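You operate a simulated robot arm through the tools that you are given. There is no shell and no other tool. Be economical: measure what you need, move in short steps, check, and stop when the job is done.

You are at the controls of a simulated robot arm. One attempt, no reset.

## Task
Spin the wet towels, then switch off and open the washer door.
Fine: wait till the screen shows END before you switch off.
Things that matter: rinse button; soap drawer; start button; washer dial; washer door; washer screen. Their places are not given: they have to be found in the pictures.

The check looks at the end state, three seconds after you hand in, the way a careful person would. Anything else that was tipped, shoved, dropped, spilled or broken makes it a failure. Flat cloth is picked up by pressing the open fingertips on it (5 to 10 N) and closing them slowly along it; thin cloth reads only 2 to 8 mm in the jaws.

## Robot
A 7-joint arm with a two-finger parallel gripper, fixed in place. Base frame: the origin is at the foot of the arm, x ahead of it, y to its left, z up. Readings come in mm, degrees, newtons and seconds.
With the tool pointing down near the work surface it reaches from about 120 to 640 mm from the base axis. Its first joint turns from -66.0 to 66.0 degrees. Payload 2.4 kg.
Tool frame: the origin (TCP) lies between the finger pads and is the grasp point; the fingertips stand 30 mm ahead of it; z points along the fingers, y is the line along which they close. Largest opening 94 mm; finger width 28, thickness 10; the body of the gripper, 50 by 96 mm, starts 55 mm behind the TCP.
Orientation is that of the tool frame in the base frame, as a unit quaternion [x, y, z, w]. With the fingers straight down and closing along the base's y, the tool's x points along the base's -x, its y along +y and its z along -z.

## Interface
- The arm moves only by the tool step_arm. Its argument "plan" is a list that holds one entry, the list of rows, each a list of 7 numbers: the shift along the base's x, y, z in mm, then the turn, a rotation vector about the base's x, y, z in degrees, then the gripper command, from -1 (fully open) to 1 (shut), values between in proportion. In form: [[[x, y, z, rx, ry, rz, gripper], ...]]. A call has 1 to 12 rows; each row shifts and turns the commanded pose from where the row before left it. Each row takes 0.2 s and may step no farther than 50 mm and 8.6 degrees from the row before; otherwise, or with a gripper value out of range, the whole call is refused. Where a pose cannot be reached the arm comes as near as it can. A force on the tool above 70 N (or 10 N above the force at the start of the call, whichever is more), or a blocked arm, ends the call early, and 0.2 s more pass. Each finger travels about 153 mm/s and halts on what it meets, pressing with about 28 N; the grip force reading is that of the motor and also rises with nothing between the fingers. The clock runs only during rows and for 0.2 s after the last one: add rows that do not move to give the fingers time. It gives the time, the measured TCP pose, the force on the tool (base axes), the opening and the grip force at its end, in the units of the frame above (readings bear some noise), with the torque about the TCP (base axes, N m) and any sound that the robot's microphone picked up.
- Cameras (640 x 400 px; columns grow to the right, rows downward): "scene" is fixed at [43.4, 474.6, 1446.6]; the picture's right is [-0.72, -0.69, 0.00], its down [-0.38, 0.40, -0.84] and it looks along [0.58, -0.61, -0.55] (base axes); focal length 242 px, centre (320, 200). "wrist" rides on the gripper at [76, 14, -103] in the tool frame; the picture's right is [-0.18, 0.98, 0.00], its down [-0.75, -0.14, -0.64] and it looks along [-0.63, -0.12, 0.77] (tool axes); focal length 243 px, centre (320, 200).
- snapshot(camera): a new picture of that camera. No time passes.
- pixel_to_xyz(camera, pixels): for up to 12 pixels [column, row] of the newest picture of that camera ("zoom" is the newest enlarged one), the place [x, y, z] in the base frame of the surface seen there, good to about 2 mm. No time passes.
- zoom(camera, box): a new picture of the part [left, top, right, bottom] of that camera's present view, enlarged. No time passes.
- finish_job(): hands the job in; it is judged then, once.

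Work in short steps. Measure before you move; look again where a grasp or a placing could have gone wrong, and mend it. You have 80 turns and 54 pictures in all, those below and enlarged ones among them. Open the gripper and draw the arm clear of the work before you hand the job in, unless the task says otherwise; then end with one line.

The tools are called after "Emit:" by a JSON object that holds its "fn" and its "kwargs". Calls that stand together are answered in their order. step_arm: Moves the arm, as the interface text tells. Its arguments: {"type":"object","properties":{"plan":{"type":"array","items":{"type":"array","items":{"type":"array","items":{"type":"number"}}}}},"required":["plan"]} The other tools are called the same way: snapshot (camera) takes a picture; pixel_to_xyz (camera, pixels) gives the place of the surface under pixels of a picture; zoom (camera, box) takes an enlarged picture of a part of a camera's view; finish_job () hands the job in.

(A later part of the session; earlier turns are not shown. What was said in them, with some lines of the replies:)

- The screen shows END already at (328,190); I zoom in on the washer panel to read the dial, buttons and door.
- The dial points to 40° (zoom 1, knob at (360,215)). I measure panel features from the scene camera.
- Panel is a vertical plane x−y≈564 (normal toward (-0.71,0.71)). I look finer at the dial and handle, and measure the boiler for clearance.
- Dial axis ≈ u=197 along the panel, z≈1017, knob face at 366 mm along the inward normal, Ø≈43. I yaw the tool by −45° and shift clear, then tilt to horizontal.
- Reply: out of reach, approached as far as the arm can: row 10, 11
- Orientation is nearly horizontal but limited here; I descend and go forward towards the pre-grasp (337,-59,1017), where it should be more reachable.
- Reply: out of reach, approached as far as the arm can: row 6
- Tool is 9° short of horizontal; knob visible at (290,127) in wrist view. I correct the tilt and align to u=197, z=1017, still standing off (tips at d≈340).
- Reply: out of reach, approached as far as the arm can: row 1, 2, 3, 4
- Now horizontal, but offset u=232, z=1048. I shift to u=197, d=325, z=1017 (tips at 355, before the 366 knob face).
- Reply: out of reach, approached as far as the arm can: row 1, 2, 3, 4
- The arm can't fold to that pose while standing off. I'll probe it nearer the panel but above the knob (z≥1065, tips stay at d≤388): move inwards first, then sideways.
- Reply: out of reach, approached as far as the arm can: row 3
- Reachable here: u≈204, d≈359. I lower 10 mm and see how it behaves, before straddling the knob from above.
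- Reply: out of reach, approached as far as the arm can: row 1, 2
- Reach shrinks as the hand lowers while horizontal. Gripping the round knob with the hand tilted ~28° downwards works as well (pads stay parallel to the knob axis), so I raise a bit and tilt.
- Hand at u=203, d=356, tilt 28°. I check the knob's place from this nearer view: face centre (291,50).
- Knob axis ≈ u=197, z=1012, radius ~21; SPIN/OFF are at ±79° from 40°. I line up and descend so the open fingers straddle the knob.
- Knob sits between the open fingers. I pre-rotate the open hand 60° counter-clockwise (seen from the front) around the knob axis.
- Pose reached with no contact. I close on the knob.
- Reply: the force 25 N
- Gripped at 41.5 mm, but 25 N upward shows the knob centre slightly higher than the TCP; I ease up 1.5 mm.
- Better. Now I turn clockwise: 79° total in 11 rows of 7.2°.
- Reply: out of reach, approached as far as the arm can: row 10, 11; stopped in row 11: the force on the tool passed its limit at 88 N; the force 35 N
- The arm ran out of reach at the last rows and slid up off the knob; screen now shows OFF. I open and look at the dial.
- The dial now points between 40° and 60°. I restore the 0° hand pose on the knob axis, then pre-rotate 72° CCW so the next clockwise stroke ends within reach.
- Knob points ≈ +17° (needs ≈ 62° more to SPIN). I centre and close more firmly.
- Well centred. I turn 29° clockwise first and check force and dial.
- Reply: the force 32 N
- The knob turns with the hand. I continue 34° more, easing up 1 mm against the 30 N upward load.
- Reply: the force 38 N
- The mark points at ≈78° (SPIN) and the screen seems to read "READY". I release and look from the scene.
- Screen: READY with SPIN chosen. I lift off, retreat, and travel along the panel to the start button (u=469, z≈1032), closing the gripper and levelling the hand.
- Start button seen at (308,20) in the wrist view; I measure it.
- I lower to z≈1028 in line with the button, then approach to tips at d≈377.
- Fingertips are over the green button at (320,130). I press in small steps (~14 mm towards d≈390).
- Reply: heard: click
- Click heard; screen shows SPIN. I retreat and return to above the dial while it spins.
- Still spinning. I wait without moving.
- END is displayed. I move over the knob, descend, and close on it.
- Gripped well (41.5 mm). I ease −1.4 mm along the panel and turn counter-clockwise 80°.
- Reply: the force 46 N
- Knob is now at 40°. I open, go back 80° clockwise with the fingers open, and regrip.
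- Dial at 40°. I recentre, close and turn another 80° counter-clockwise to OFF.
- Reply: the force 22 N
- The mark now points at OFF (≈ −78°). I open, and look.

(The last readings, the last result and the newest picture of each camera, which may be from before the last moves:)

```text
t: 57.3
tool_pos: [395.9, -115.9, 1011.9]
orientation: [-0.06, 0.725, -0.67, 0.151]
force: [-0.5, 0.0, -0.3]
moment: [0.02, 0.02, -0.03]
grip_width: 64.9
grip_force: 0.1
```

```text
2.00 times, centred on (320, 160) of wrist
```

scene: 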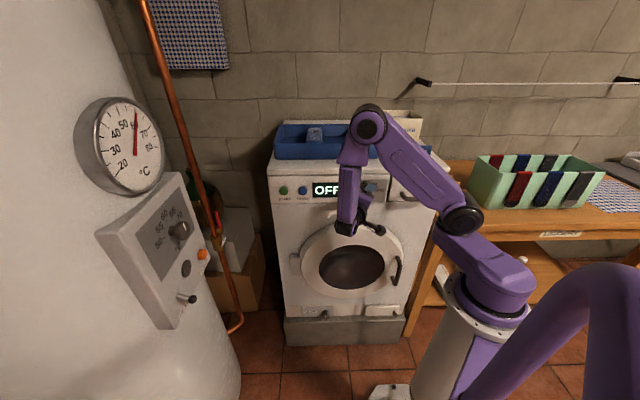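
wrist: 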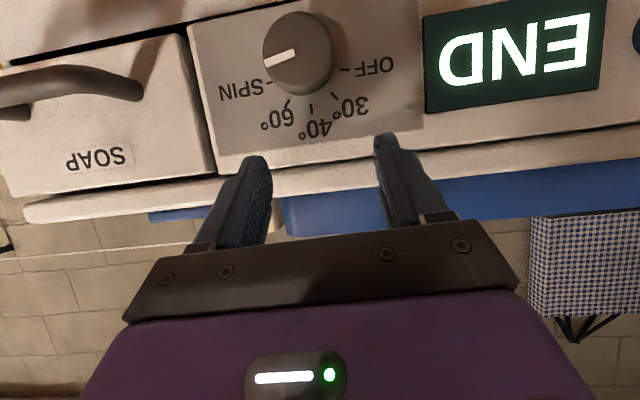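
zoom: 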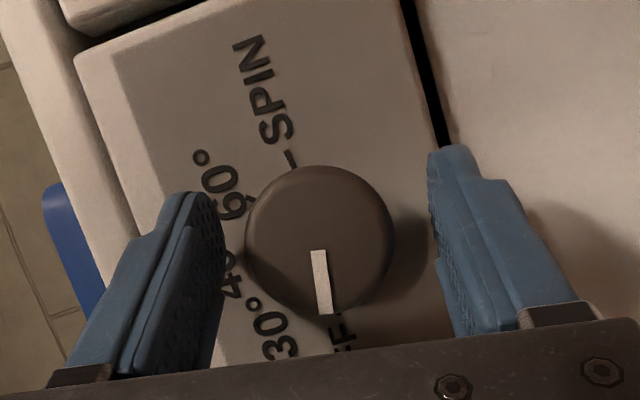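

Screen shows OFF. I rotate the open hand back and lift off the knob, then measure the door handle.

Emit:
{"fn": "step_arm", "kwargs": {"plan": [[[0, 0, 0, 5.12, -5.12, 0, -0.38], [0, 0, 0, 5.12, -5.12, 0, -0.38], [0, 0, 0, 5.12, -5.12, 0, -0.38], [0, 0, 0, 5.12, -5.12, 0, -0.38], [0, 0, 0, 5.12, -5.12, 0, -0.38], [0, 0, 0, 5.12, -5.12, 0, -0.38], [0, 0, 0, 5.12, -5.12, 0, -0.38], [0, 0, 0, 5.12, -5.12, 0, -0.38], [0, 0, 0, 5.12, -5.12, 0, -0.38], [0, 0, 0, 5.12, -5.12, 0, -0.38], [0, 0, 0, 5.12, -5.12, 0, -0.38], [0, 0, 0, 0, 0, 0, -0.38]]]}}

Emit:
{"fn": "step_arm", "kwargs": {"plan": [[[0, 0, 25, 0, 0, 0, -0.38], [0, 0, 25, 0, 0, 0, -0.38], [0, 0, 25, 0, 0, 0, -0.38], [-20, 20, 10, 0, 0, 0, -0.38], [0, 0, 0, 0, 0, 0, -0.38]]]}}

Emit:
{"fn": "zoom", "kwargs": {"camera": "scene", "box": [370, 240, 418, 300]}}

Emit:
{"fn": "pixel_to_xyz", "kwargs": {"camera": "zoom", "pixels": [[345, 112], [360, 150], [360, 180], [350, 220], [340, 260], [328, 295], [310, 270], [306, 245], [280, 100], [370, 70], [250, 340], [450, 200]]}}

Emit:
{"fn": "snapshot", "kwargs": {"camera": "wrist"}}

```text
t: 59.9
tool_pos: [395.8, -116.2, 1011.7]
orientation: [0.326, 0.792, -0.213, 0.47]
force: [0.2, 0.1, -0.3]
moment: [0.02, 0.02, 0.03]
grip_width: 65.0
grip_force: 0.0
```

```text
t: 61.1
tool_pos: [375.4, -95.7, 1099.4]
orientation: [0.326, 0.792, -0.214, 0.47]
force: [-0.9, -0.9, -0.7]
moment: [0.01, 0.0, -0.01]
grip_width: 65.1
grip_force: 0.0
```

```text
6.67 times, centred on (394, 270) of scene
```

zoom: 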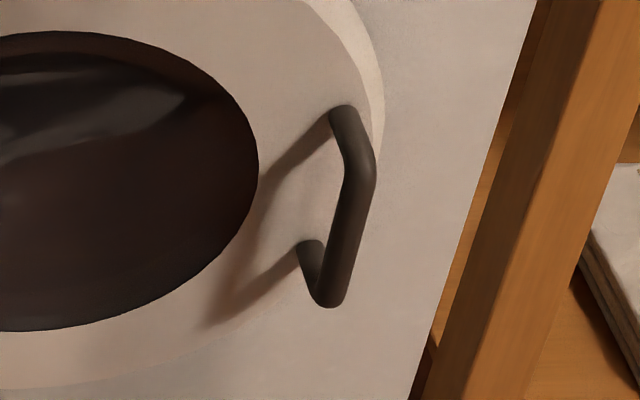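

```text
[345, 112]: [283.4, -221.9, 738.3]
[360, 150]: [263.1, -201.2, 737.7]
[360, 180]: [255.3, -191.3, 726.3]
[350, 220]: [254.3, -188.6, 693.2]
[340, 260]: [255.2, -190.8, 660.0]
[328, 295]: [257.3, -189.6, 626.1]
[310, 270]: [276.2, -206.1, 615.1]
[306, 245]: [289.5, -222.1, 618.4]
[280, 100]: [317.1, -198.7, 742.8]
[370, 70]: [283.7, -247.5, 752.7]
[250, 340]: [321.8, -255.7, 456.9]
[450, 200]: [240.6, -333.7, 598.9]
```

```text
19 pictures are left
```

wrist: 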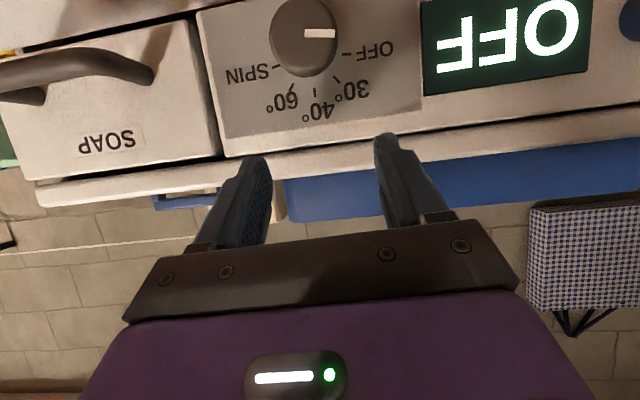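

Dial is OFF with screen OFF. The handle's vertical bar is at (255,−190), z 625–735 (u=46, outer face d=314). I retreat, tilt to ~60° below horizontal and descend toward a standoff in front of the handle.

Emit:
{"fn": "step_arm", "kwargs": {"plan": [[[-25, 10, 0, 4.53, 4.53, 0, -0.38], [-20, -7, -30, 4.53, 4.53, 0, -0.38], [-20, -7, -37, 4.53, 4.53, 0, -0.38], [-20, -7, -37, 4.53, 4.53, 0, -0.38], [-20, -7, -37, 4.53, 4.53, 0, -0.38], [-20, -12, -37, 0, 0, 0, -0.38], [-17, -13, -37, 0, 0, 0, -0.38], [-17, -12, -37, 0, 0, 0, -0.38], [0, 0, 0, 0, 0, 0, -0.38]]]}}

Emit:
{"fn": "snapshot", "kwargs": {"camera": "scene"}}

Emit:
{"fn": "snapshot", "kwargs": {"camera": "wrist"}}

```text
t: 63.1
tool_pos: [306.4, -89.6, 914.8]
orientation: [0.363, 0.895, -0.115, 0.234]
force: [0.3, 0.6, 0.2]
moment: [0.0, 0.02, -0.01]
grip_width: 64.8
grip_force: 0.2
out of reach, approached as far as the arm can: row 3, 4, 5, 6, 7, 8
```

```text
18 pictures are left
```

scene: 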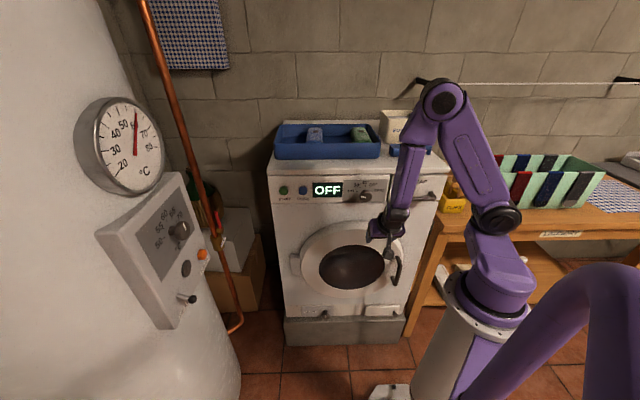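

```text
17 pictures are left
```

wrist: 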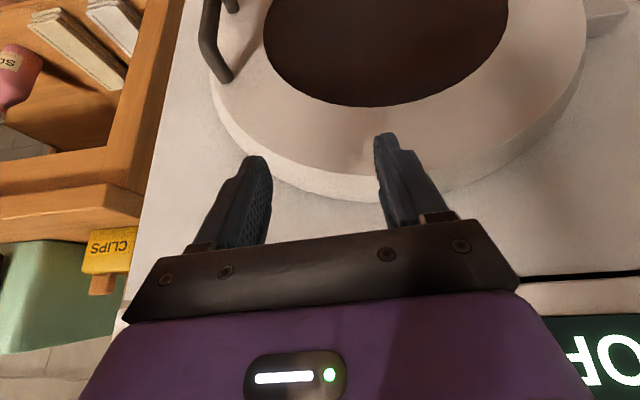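

Leaning toward the base at this height is out of reach. New plan: hand leaning sideways (coming from +u, above the door), fingers straddling the bar front/back (closing along the normal). First: vertical hand, clear, then yaw +90°.

Emit:
{"fn": "step_arm", "kwargs": {"plan": [[[6, 10, 12, 5.3, 5.3, 0, -0.38], [6, 10, 12, 5.3, 5.3, 0, -0.38], [7, 10, 12, 5.3, 5.3, 0, -0.38], [7, 10, 12, 5.3, 5.3, 0, -0.38], [0, 0, 0, 0, 0, 0, -0.38]]]}}

Emit:
{"fn": "step_arm", "kwargs": {"plan": [[[0, 0, 0, 0, 0, 7.5, -0.38], [0, 0, 0, 0, 0, 7.5, -0.38], [0, 0, 0, 0, 0, 7.5, -0.38], [0, 0, 0, 0, 0, 7.5, -0.38], [0, 0, 0, 0, 0, 7.5, -0.38], [0, 0, 0, 0, 0, 7.5, -0.38], [0, 0, 0, 0, 0, 7.5, -0.38], [0, 0, 0, 0, 0, 7.5, -0.38], [0, 0, 0, 0, 0, 7.5, -0.38], [0, 0, 0, 0, 0, 7.5, -0.38], [0, 0, 0, 0, 0, 7.5, -0.38], [0, 0, 0, 0, 0, 7.5, -0.38]]]}}

```text
t: 64.3
tool_pos: [333.7, -49.7, 962.4]
orientation: [0.373, 0.928, -0.012, -0.005]
force: [-0.3, 0.0, -0.3]
moment: [0.01, 0.01, 0.02]
grip_width: 64.6
grip_force: 0.0
```

```text
t: 66.9
tool_pos: [334.0, -51.1, 960.4]
orientation: [-0.393, 0.919, -0.012, 0.007]
force: [0.1, 0.5, 0.5]
moment: [0.0, 0.01, -0.02]
grip_width: 64.9
grip_force: 0.0
```

Hand is vertical, closing along the normal. Now I lean it 45° (body toward +u), yaw +20° to keep the body off the door, and descend partway with the opening at 40 mm.

Emit:
{"fn": "step_arm", "kwargs": {"plan": [[[-3.5, -3.5, -15, -5.3, 5.3, 0, 0.15], [-3.5, -3.5, -15, -5.3, 5.3, 0, 0.15], [-3.5, -3.5, -15, -5.3, 5.3, 0, 0.15], [-3.5, -3.5, -15, -5.3, 5.3, 0, 0.15], [-3.5, -3.5, -15, -5.3, 5.3, 0, 0.15], [-3.5, -3.5, -15, -5.3, 5.3, 0, 0.15], [-3.5, -3.5, -15, 0, 0, 6.7, 0.15], [-3.5, -3.5, -15, 0, 0, 6.7, 0.15], [-3.5, -3.5, -15, 0, 0, 6.7, 0.15], [0, 0, 0, 0, 0, 0, 0.15]]]}}

Emit:
{"fn": "snapshot", "kwargs": {"camera": "wrist"}}

```text
t: 69.1
tool_pos: [303.3, -80.0, 827.1]
orientation: [-0.511, 0.771, -0.213, -0.316]
force: [0.8, 1.0, 0.2]
moment: [-0.02, -0.01, 0.04]
grip_width: 39.9
grip_force: 0.2
```

```text
16 pictures are left
```

wrist: 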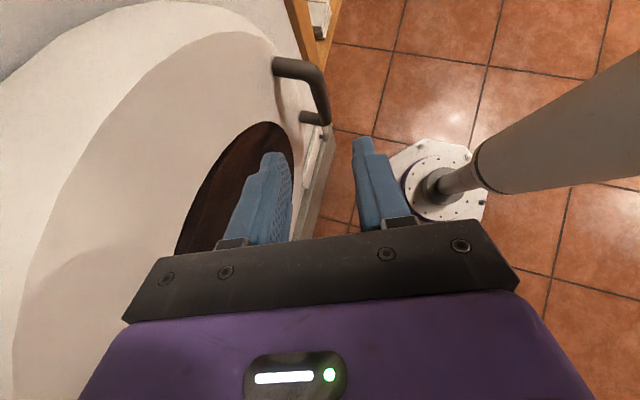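

Handle seen at (300–325, 65–120) right ahead between the fingers. I measure it from here.

Emit:
{"fn": "pixel_to_xyz", "kwargs": {"camera": "wrist", "pixels": [[320, 95], [324, 110], [313, 80], [290, 68], [312, 118], [318, 88], [260, 90], [262, 70], [480, 200], [530, 150]]}}

```text
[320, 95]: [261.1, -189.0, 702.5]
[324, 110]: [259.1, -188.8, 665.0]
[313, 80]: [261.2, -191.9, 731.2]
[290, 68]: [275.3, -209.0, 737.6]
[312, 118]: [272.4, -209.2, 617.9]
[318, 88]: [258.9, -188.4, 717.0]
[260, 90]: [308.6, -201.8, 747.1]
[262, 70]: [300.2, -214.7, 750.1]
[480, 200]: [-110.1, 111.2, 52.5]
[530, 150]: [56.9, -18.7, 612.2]
```

Bar axis ≈ u=43, d=320, z 620–735. I move to 40 mm short of the grasp pose along the tool axis.

Emit:
{"fn": "step_arm", "kwargs": {"plan": [[[-8.1, -18.4, -26, 0, 0, 0, 0.15], [-8.1, -18.4, -26, 0, 0, 0, 0.15], [-8.1, -18.5, -26, 0, 0, 0, 0.15], [-6.8, -16.2, -17.8, 0, 0, 0, 0.15], [-6.8, -16.2, -17.8, 0, 0, 0, 0.15], [0, 0, 0, 0, 0, 0, 0.15]]]}}

Emit:
{"fn": "snapshot", "kwargs": {"camera": "wrist"}}

```text
t: 70.5
tool_pos: [265.5, -171.9, 714.7]
orientation: [-0.51, 0.771, -0.213, -0.317]
force: [0.5, -0.5, 0.8]
moment: [0.03, 0.01, 0.0]
grip_width: 40.2
grip_force: 0.0
```

```text
15 pictures are left
```

wrist: 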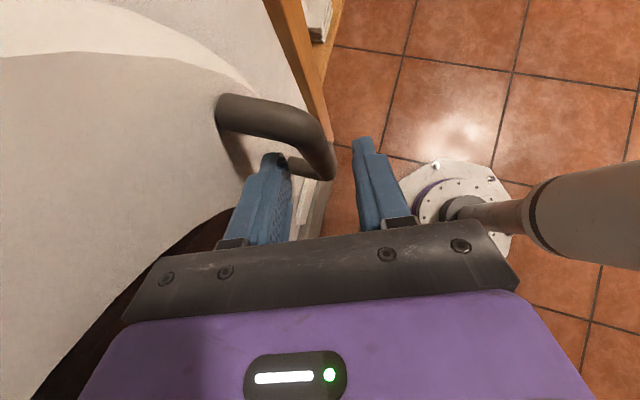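

Rear finger is lined up behind the bar and under the upper post. I advance the last ~38 mm.

Emit:
{"fn": "step_arm", "kwargs": {"plan": [[[-3.6, -7.3, -11, 0, 0, 0, 0.15], [-3.6, -7.3, -11, 0, 0, 0, 0.15], [-3.6, -7.3, -11, 0, 0, 0, 0.15], [0, 0, 0, 0, 0, 0, 0.15]]]}}

Emit:
{"fn": "snapshot", "kwargs": {"camera": "wrist"}}

```text
t: 71.5
tool_pos: [256.8, -192.4, 679.6]
orientation: [-0.512, 0.77, -0.213, -0.315]
force: [0.6, -0.5, 0.9]
moment: [-0.03, 0.01, -0.03]
grip_width: 40.1
grip_force: 0.0
```

```text
14 pictures are left
```

wrist: 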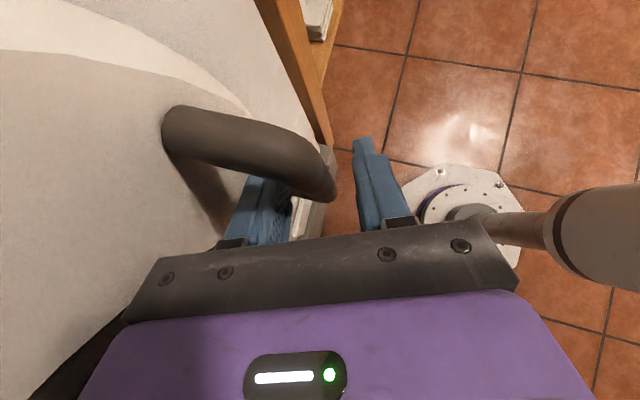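

Bar is between the fingers. I close loosely around it (≈24 mm) and pull along the door's arc about the hinge (u≈460, d≈385) by 12°.

Emit:
{"fn": "step_arm", "kwargs": {"plan": [[[0, 0, 0, 0, 0, 0, 0.5], [0, 0, 0, 0, 0, 0, 0.5], [-10.1, 14.5, 0, 0, 0, -2.4, 0.5], [-9.5, 14.9, 0, 0, 0, -2.4, 0.5], [-8.8, 15.3, 0, 0, 0, -2.4, 0.5], [-8.3, 15.6, 0, 0, 0, -2.4, 0.5], [-7.6, 16.0, 0, 0, 0, -2.4, 0.5], [0, 0, 0, 0, 0, 0, 0.5]]]}}

Emit:
{"fn": "snapshot", "kwargs": {"camera": "wrist"}}

Emit:
{"fn": "snapshot", "kwargs": {"camera": "scene"}}

```text
t: 73.3
tool_pos: [210.4, -115.4, 678.5]
orientation: [-0.428, 0.82, -0.179, -0.336]
force: [-0.3, -0.3, 0.0]
moment: [-0.02, 0.04, 0.01]
grip_width: 23.8
grip_force: 0.0
```

```text
13 pictures are left
```

wrist: 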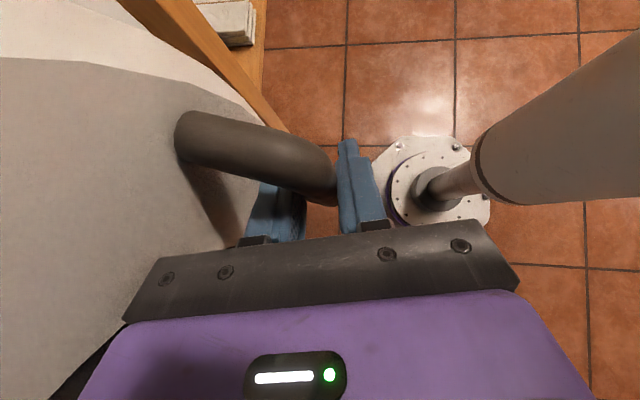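

```text
12 pictures are left
```

scene: 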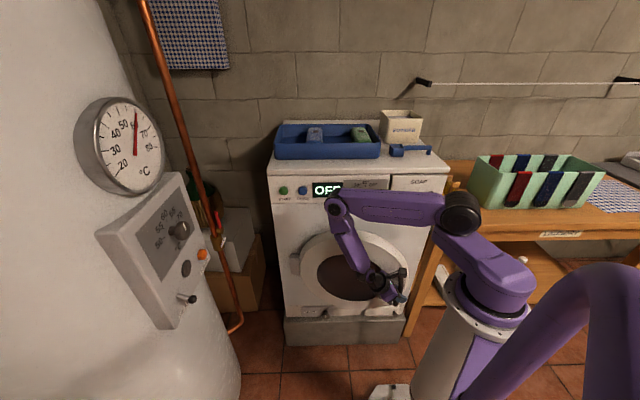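

Door follows with almost no force. I continue another 12° along the arc.

Emit:
{"fn": "step_arm", "kwargs": {"plan": [[[-6.8, 16.3, 0, 0, 0, -2.4, 0.5], [-6.2, 16.5, 0, 0, 0, -2.4, 0.5], [-5.5, 16.8, 0, 0, 0, -2.4, 0.5], [-4.8, 17.0, 0, 0, 0, -2.4, 0.5], [-4.1, 17.3, 0, 0, 0, -2.4, 0.5], [0, 0, 0, 0, 0, 0, 0.5]]]}}

Emit:
{"fn": "snapshot", "kwargs": {"camera": "wrist"}}

```text
t: 74.7
tool_pos: [183.0, -33.2, 680.0]
orientation: [-0.339, 0.86, -0.142, -0.353]
force: [-0.1, 0.8, -0.3]
moment: [-0.01, -0.03, -0.02]
grip_width: 23.5
grip_force: 0.1
```

```text
11 pictures are left
```

wrist: 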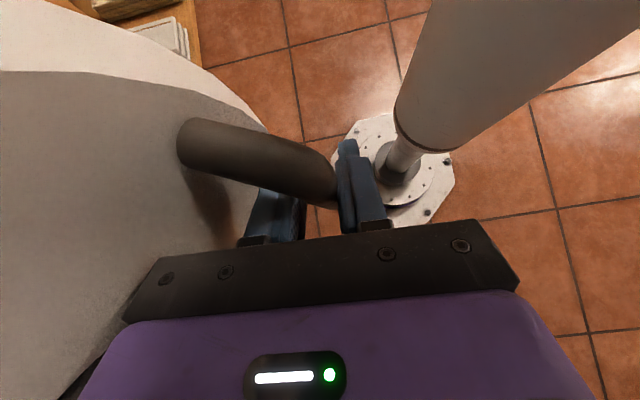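

Still free at 24° open, column clear at right. I continue 14.4° more.

Emit:
{"fn": "step_arm", "kwargs": {"plan": [[[-3.3, 17.3, 0, 0, 0, -2.4, 0.5], [-2.6, 17.5, 0, 0, 0, -2.4, 0.5], [-1.9, 17.6, 0, 0, 0, -2.4, 0.5], [-1.1, 17.7, 0, 0, 0, -2.4, 0.5], [-0.4, 17.7, 0, 0, 0, -2.4, 0.5], [0.4, 17.6, 0, 0, 0, -2.4, 0.5], [0, 0, 0, 0, 0, 0, 0.5]]]}}

Emit:
{"fn": "snapshot", "kwargs": {"camera": "scene"}}

```text
t: 76.3
tool_pos: [175.3, 75.0, 680.5]
orientation: [-0.228, 0.896, -0.097, -0.369]
force: [0.5, 0.5, 0.5]
moment: [0.02, 0.0, 0.0]
grip_width: 23.4
grip_force: 0.0
```

```text
10 pictures are left
```

scene: 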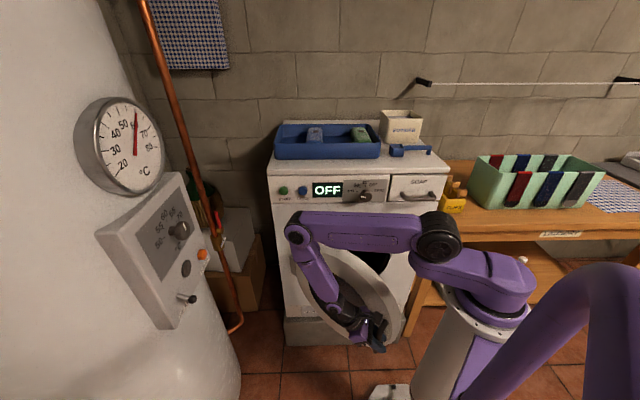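

38° open. I continue 16.8° more.

Emit:
{"fn": "step_arm", "kwargs": {"plan": [[[1, 17.7, 0, 0, 0, -2.4, 0.5], [1.9, 17.6, 0, 0, 0, -2.4, 0.5], [2.5, 17.5, 0, 0, 0, -2.4, 0.5], [3.3, 17.3, 0, 0, 0, -2.4, 0.5], [4, 17.3, 0, 0, 0, -2.4, 0.5], [4.7, 17, 0, 0, 0, -2.4, 0.5], [5.4, 16.8, 0, 0, 0, -2.4, 0.5], [0, 0, 0, 0, 0, 0, 0.5]]]}}

Emit:
{"fn": "step_arm", "kwargs": {"plan": [[[6.1, 16.5, 0, 0, 0, -2.4, 0.5], [6.9, 16.3, 0, 0, 0, -2.4, 0.5], [7.5, 16, 0, 0, 0, -2.4, 0.5], [8.1, 15.8, 0, 0, 0, -2.4, 0.5], [0, 0, 0, 0, 0, 0, 0.5]]]}}

Emit:
{"fn": "snapshot", "kwargs": {"camera": "scene"}}

Emit:
{"fn": "snapshot", "kwargs": {"camera": "wrist"}}

```text
t: 78.1
tool_pos: [197.9, 195.1, 681.4]
orientation: [-0.094, 0.92, -0.041, -0.378]
force: [-1.3, 0.0, 0.9]
moment: [-0.04, -0.01, 0.01]
grip_width: 23.5
grip_force: 0.0
```

```text
t: 79.3
tool_pos: [224.8, 260.1, 680.1]
orientation: [-0.017, 0.924, -0.01, -0.381]
force: [-0.4, 0.1, -0.2]
moment: [-0.01, -0.03, -0.06]
grip_width: 23.5
grip_force: 0.0
```

```text
9 pictures are left
```

scene: 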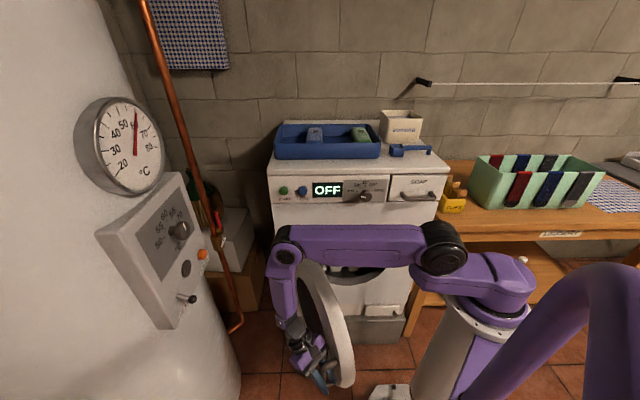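

```text
8 pictures are left
```

wrist: 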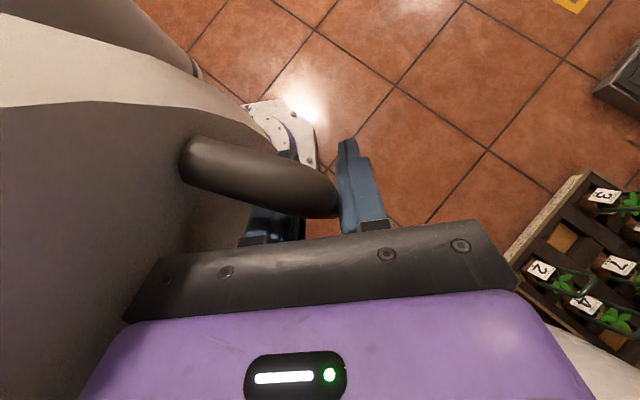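

Door ≈65° open with negligible force. Two more small steps to ~70°, then I open the fingers.

Emit:
{"fn": "step_arm", "kwargs": {"plan": [[[8.8, 15.3, 0, 0, 0, -2.4, 0.5], [9.5, 15, 0, 0, 0, -2.4, 0.5], [0, 0, 0, 0, 0, 0, 0.5], [0, 0, 0, 0, 0, 0, 0.15], [0, 0, 0, 0, 0, 0, 0.15]]]}}

```text
t: 80.5
tool_pos: [243.9, 290.0, 679.8]
orientation: [0.022, 0.924, 0.007, -0.381]
force: [-0.5, 0.4, 0.3]
moment: [-0.01, 0.01, 0.01]
grip_width: 40.0
grip_force: 0.0
```

Now I back out along the tool axis, as I came in, then look.

Emit:
{"fn": "step_arm", "kwargs": {"plan": [[[10.6, -0.4, 10.6, 0, 0, 0, 0.15], [10.6, -0.4, 10.6, 0, 0, 0, 0.15], [10.6, -0.4, 10.6, 0, 0, 0, 0.15], [10.6, -0.4, 10.6, 0, 0, 0, 0.15], [10.6, -0.4, 10.6, 0, 0, 0, 0.15], [10.6, -0.4, 10.6, 0, 0, 0, 0.15], [0, 0, 0, 0, 0, 0, 0.15]]]}}

Emit:
{"fn": "snapshot", "kwargs": {"camera": "wrist"}}

Emit:
{"fn": "snapshot", "kwargs": {"camera": "scene"}}

```text
t: 82.1
tool_pos: [307.1, 288.6, 744.0]
orientation: [0.02, 0.924, 0.005, -0.381]
force: [0.7, -0.3, -0.4]
moment: [-0.01, 0.0, -0.02]
grip_width: 39.7
grip_force: 0.1
```

```text
7 pictures are left
```

wrist: 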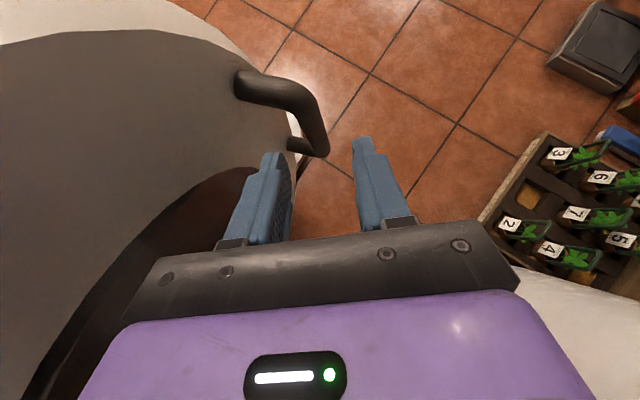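

```text
6 pictures are left
```

scene: 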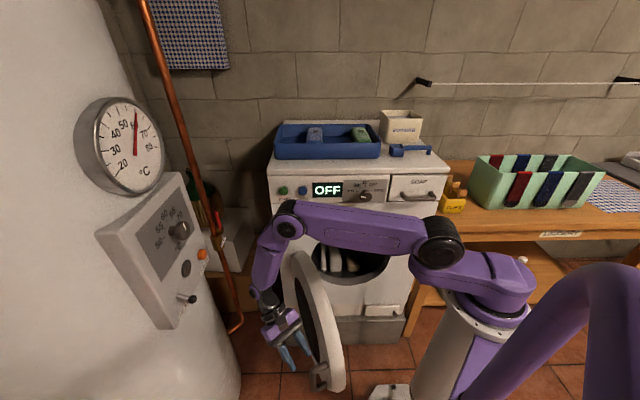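

Hooked free; door stands open ~70°, towels visible in the drum. I raise the arm straight up and away from door and boiler.

Emit:
{"fn": "step_arm", "kwargs": {"plan": [[[0, 3, 40, 0, 0, 0, 0.15], [0, 2, 40, 0, 0, 0, 0.15], [-20, 0, 40, 0, 0, 0, 0.15], [-20, -10, 40, 0, 0, 0, 0.15], [-10, -20, 40, 0, 0, 0, -0.3], [0, -20, 40, 0, 0, 0, -1], [0, -20, 40, 0, 0, 0, -1], [0, -20, 40, 0, 0, 0, -1], [0, 0, 0, 0, 0, 0, -1]]]}}

Emit:
{"fn": "snapshot", "kwargs": {"camera": "scene"}}

```text
t: 84.1
tool_pos: [259.6, 206.1, 1064.6]
orientation: [0.021, 0.924, 0.006, -0.382]
force: [0.4, -0.3, -0.7]
moment: [0.01, 0.05, 0.01]
grip_width: 94.0
grip_force: 0.0
```

```text
5 pictures are left
```

scene: 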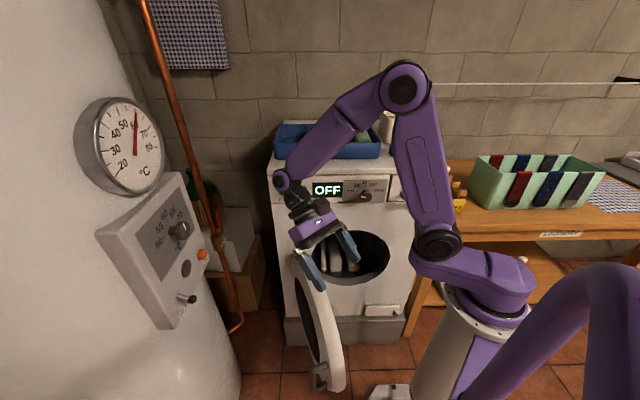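

The screen shows OFF, the door stands wide open, the gripper is open and the arm is clear of the washer. Nothing else appears disturbed, so I hand in.

Emit:
{"fn": "finish_job", "kwargs": {}}

```text
The job is handed in.
```

The towels have been spun until the screen showed END, the dial is back at OFF, and the washer door is open about 70° with the arm drawn clear.
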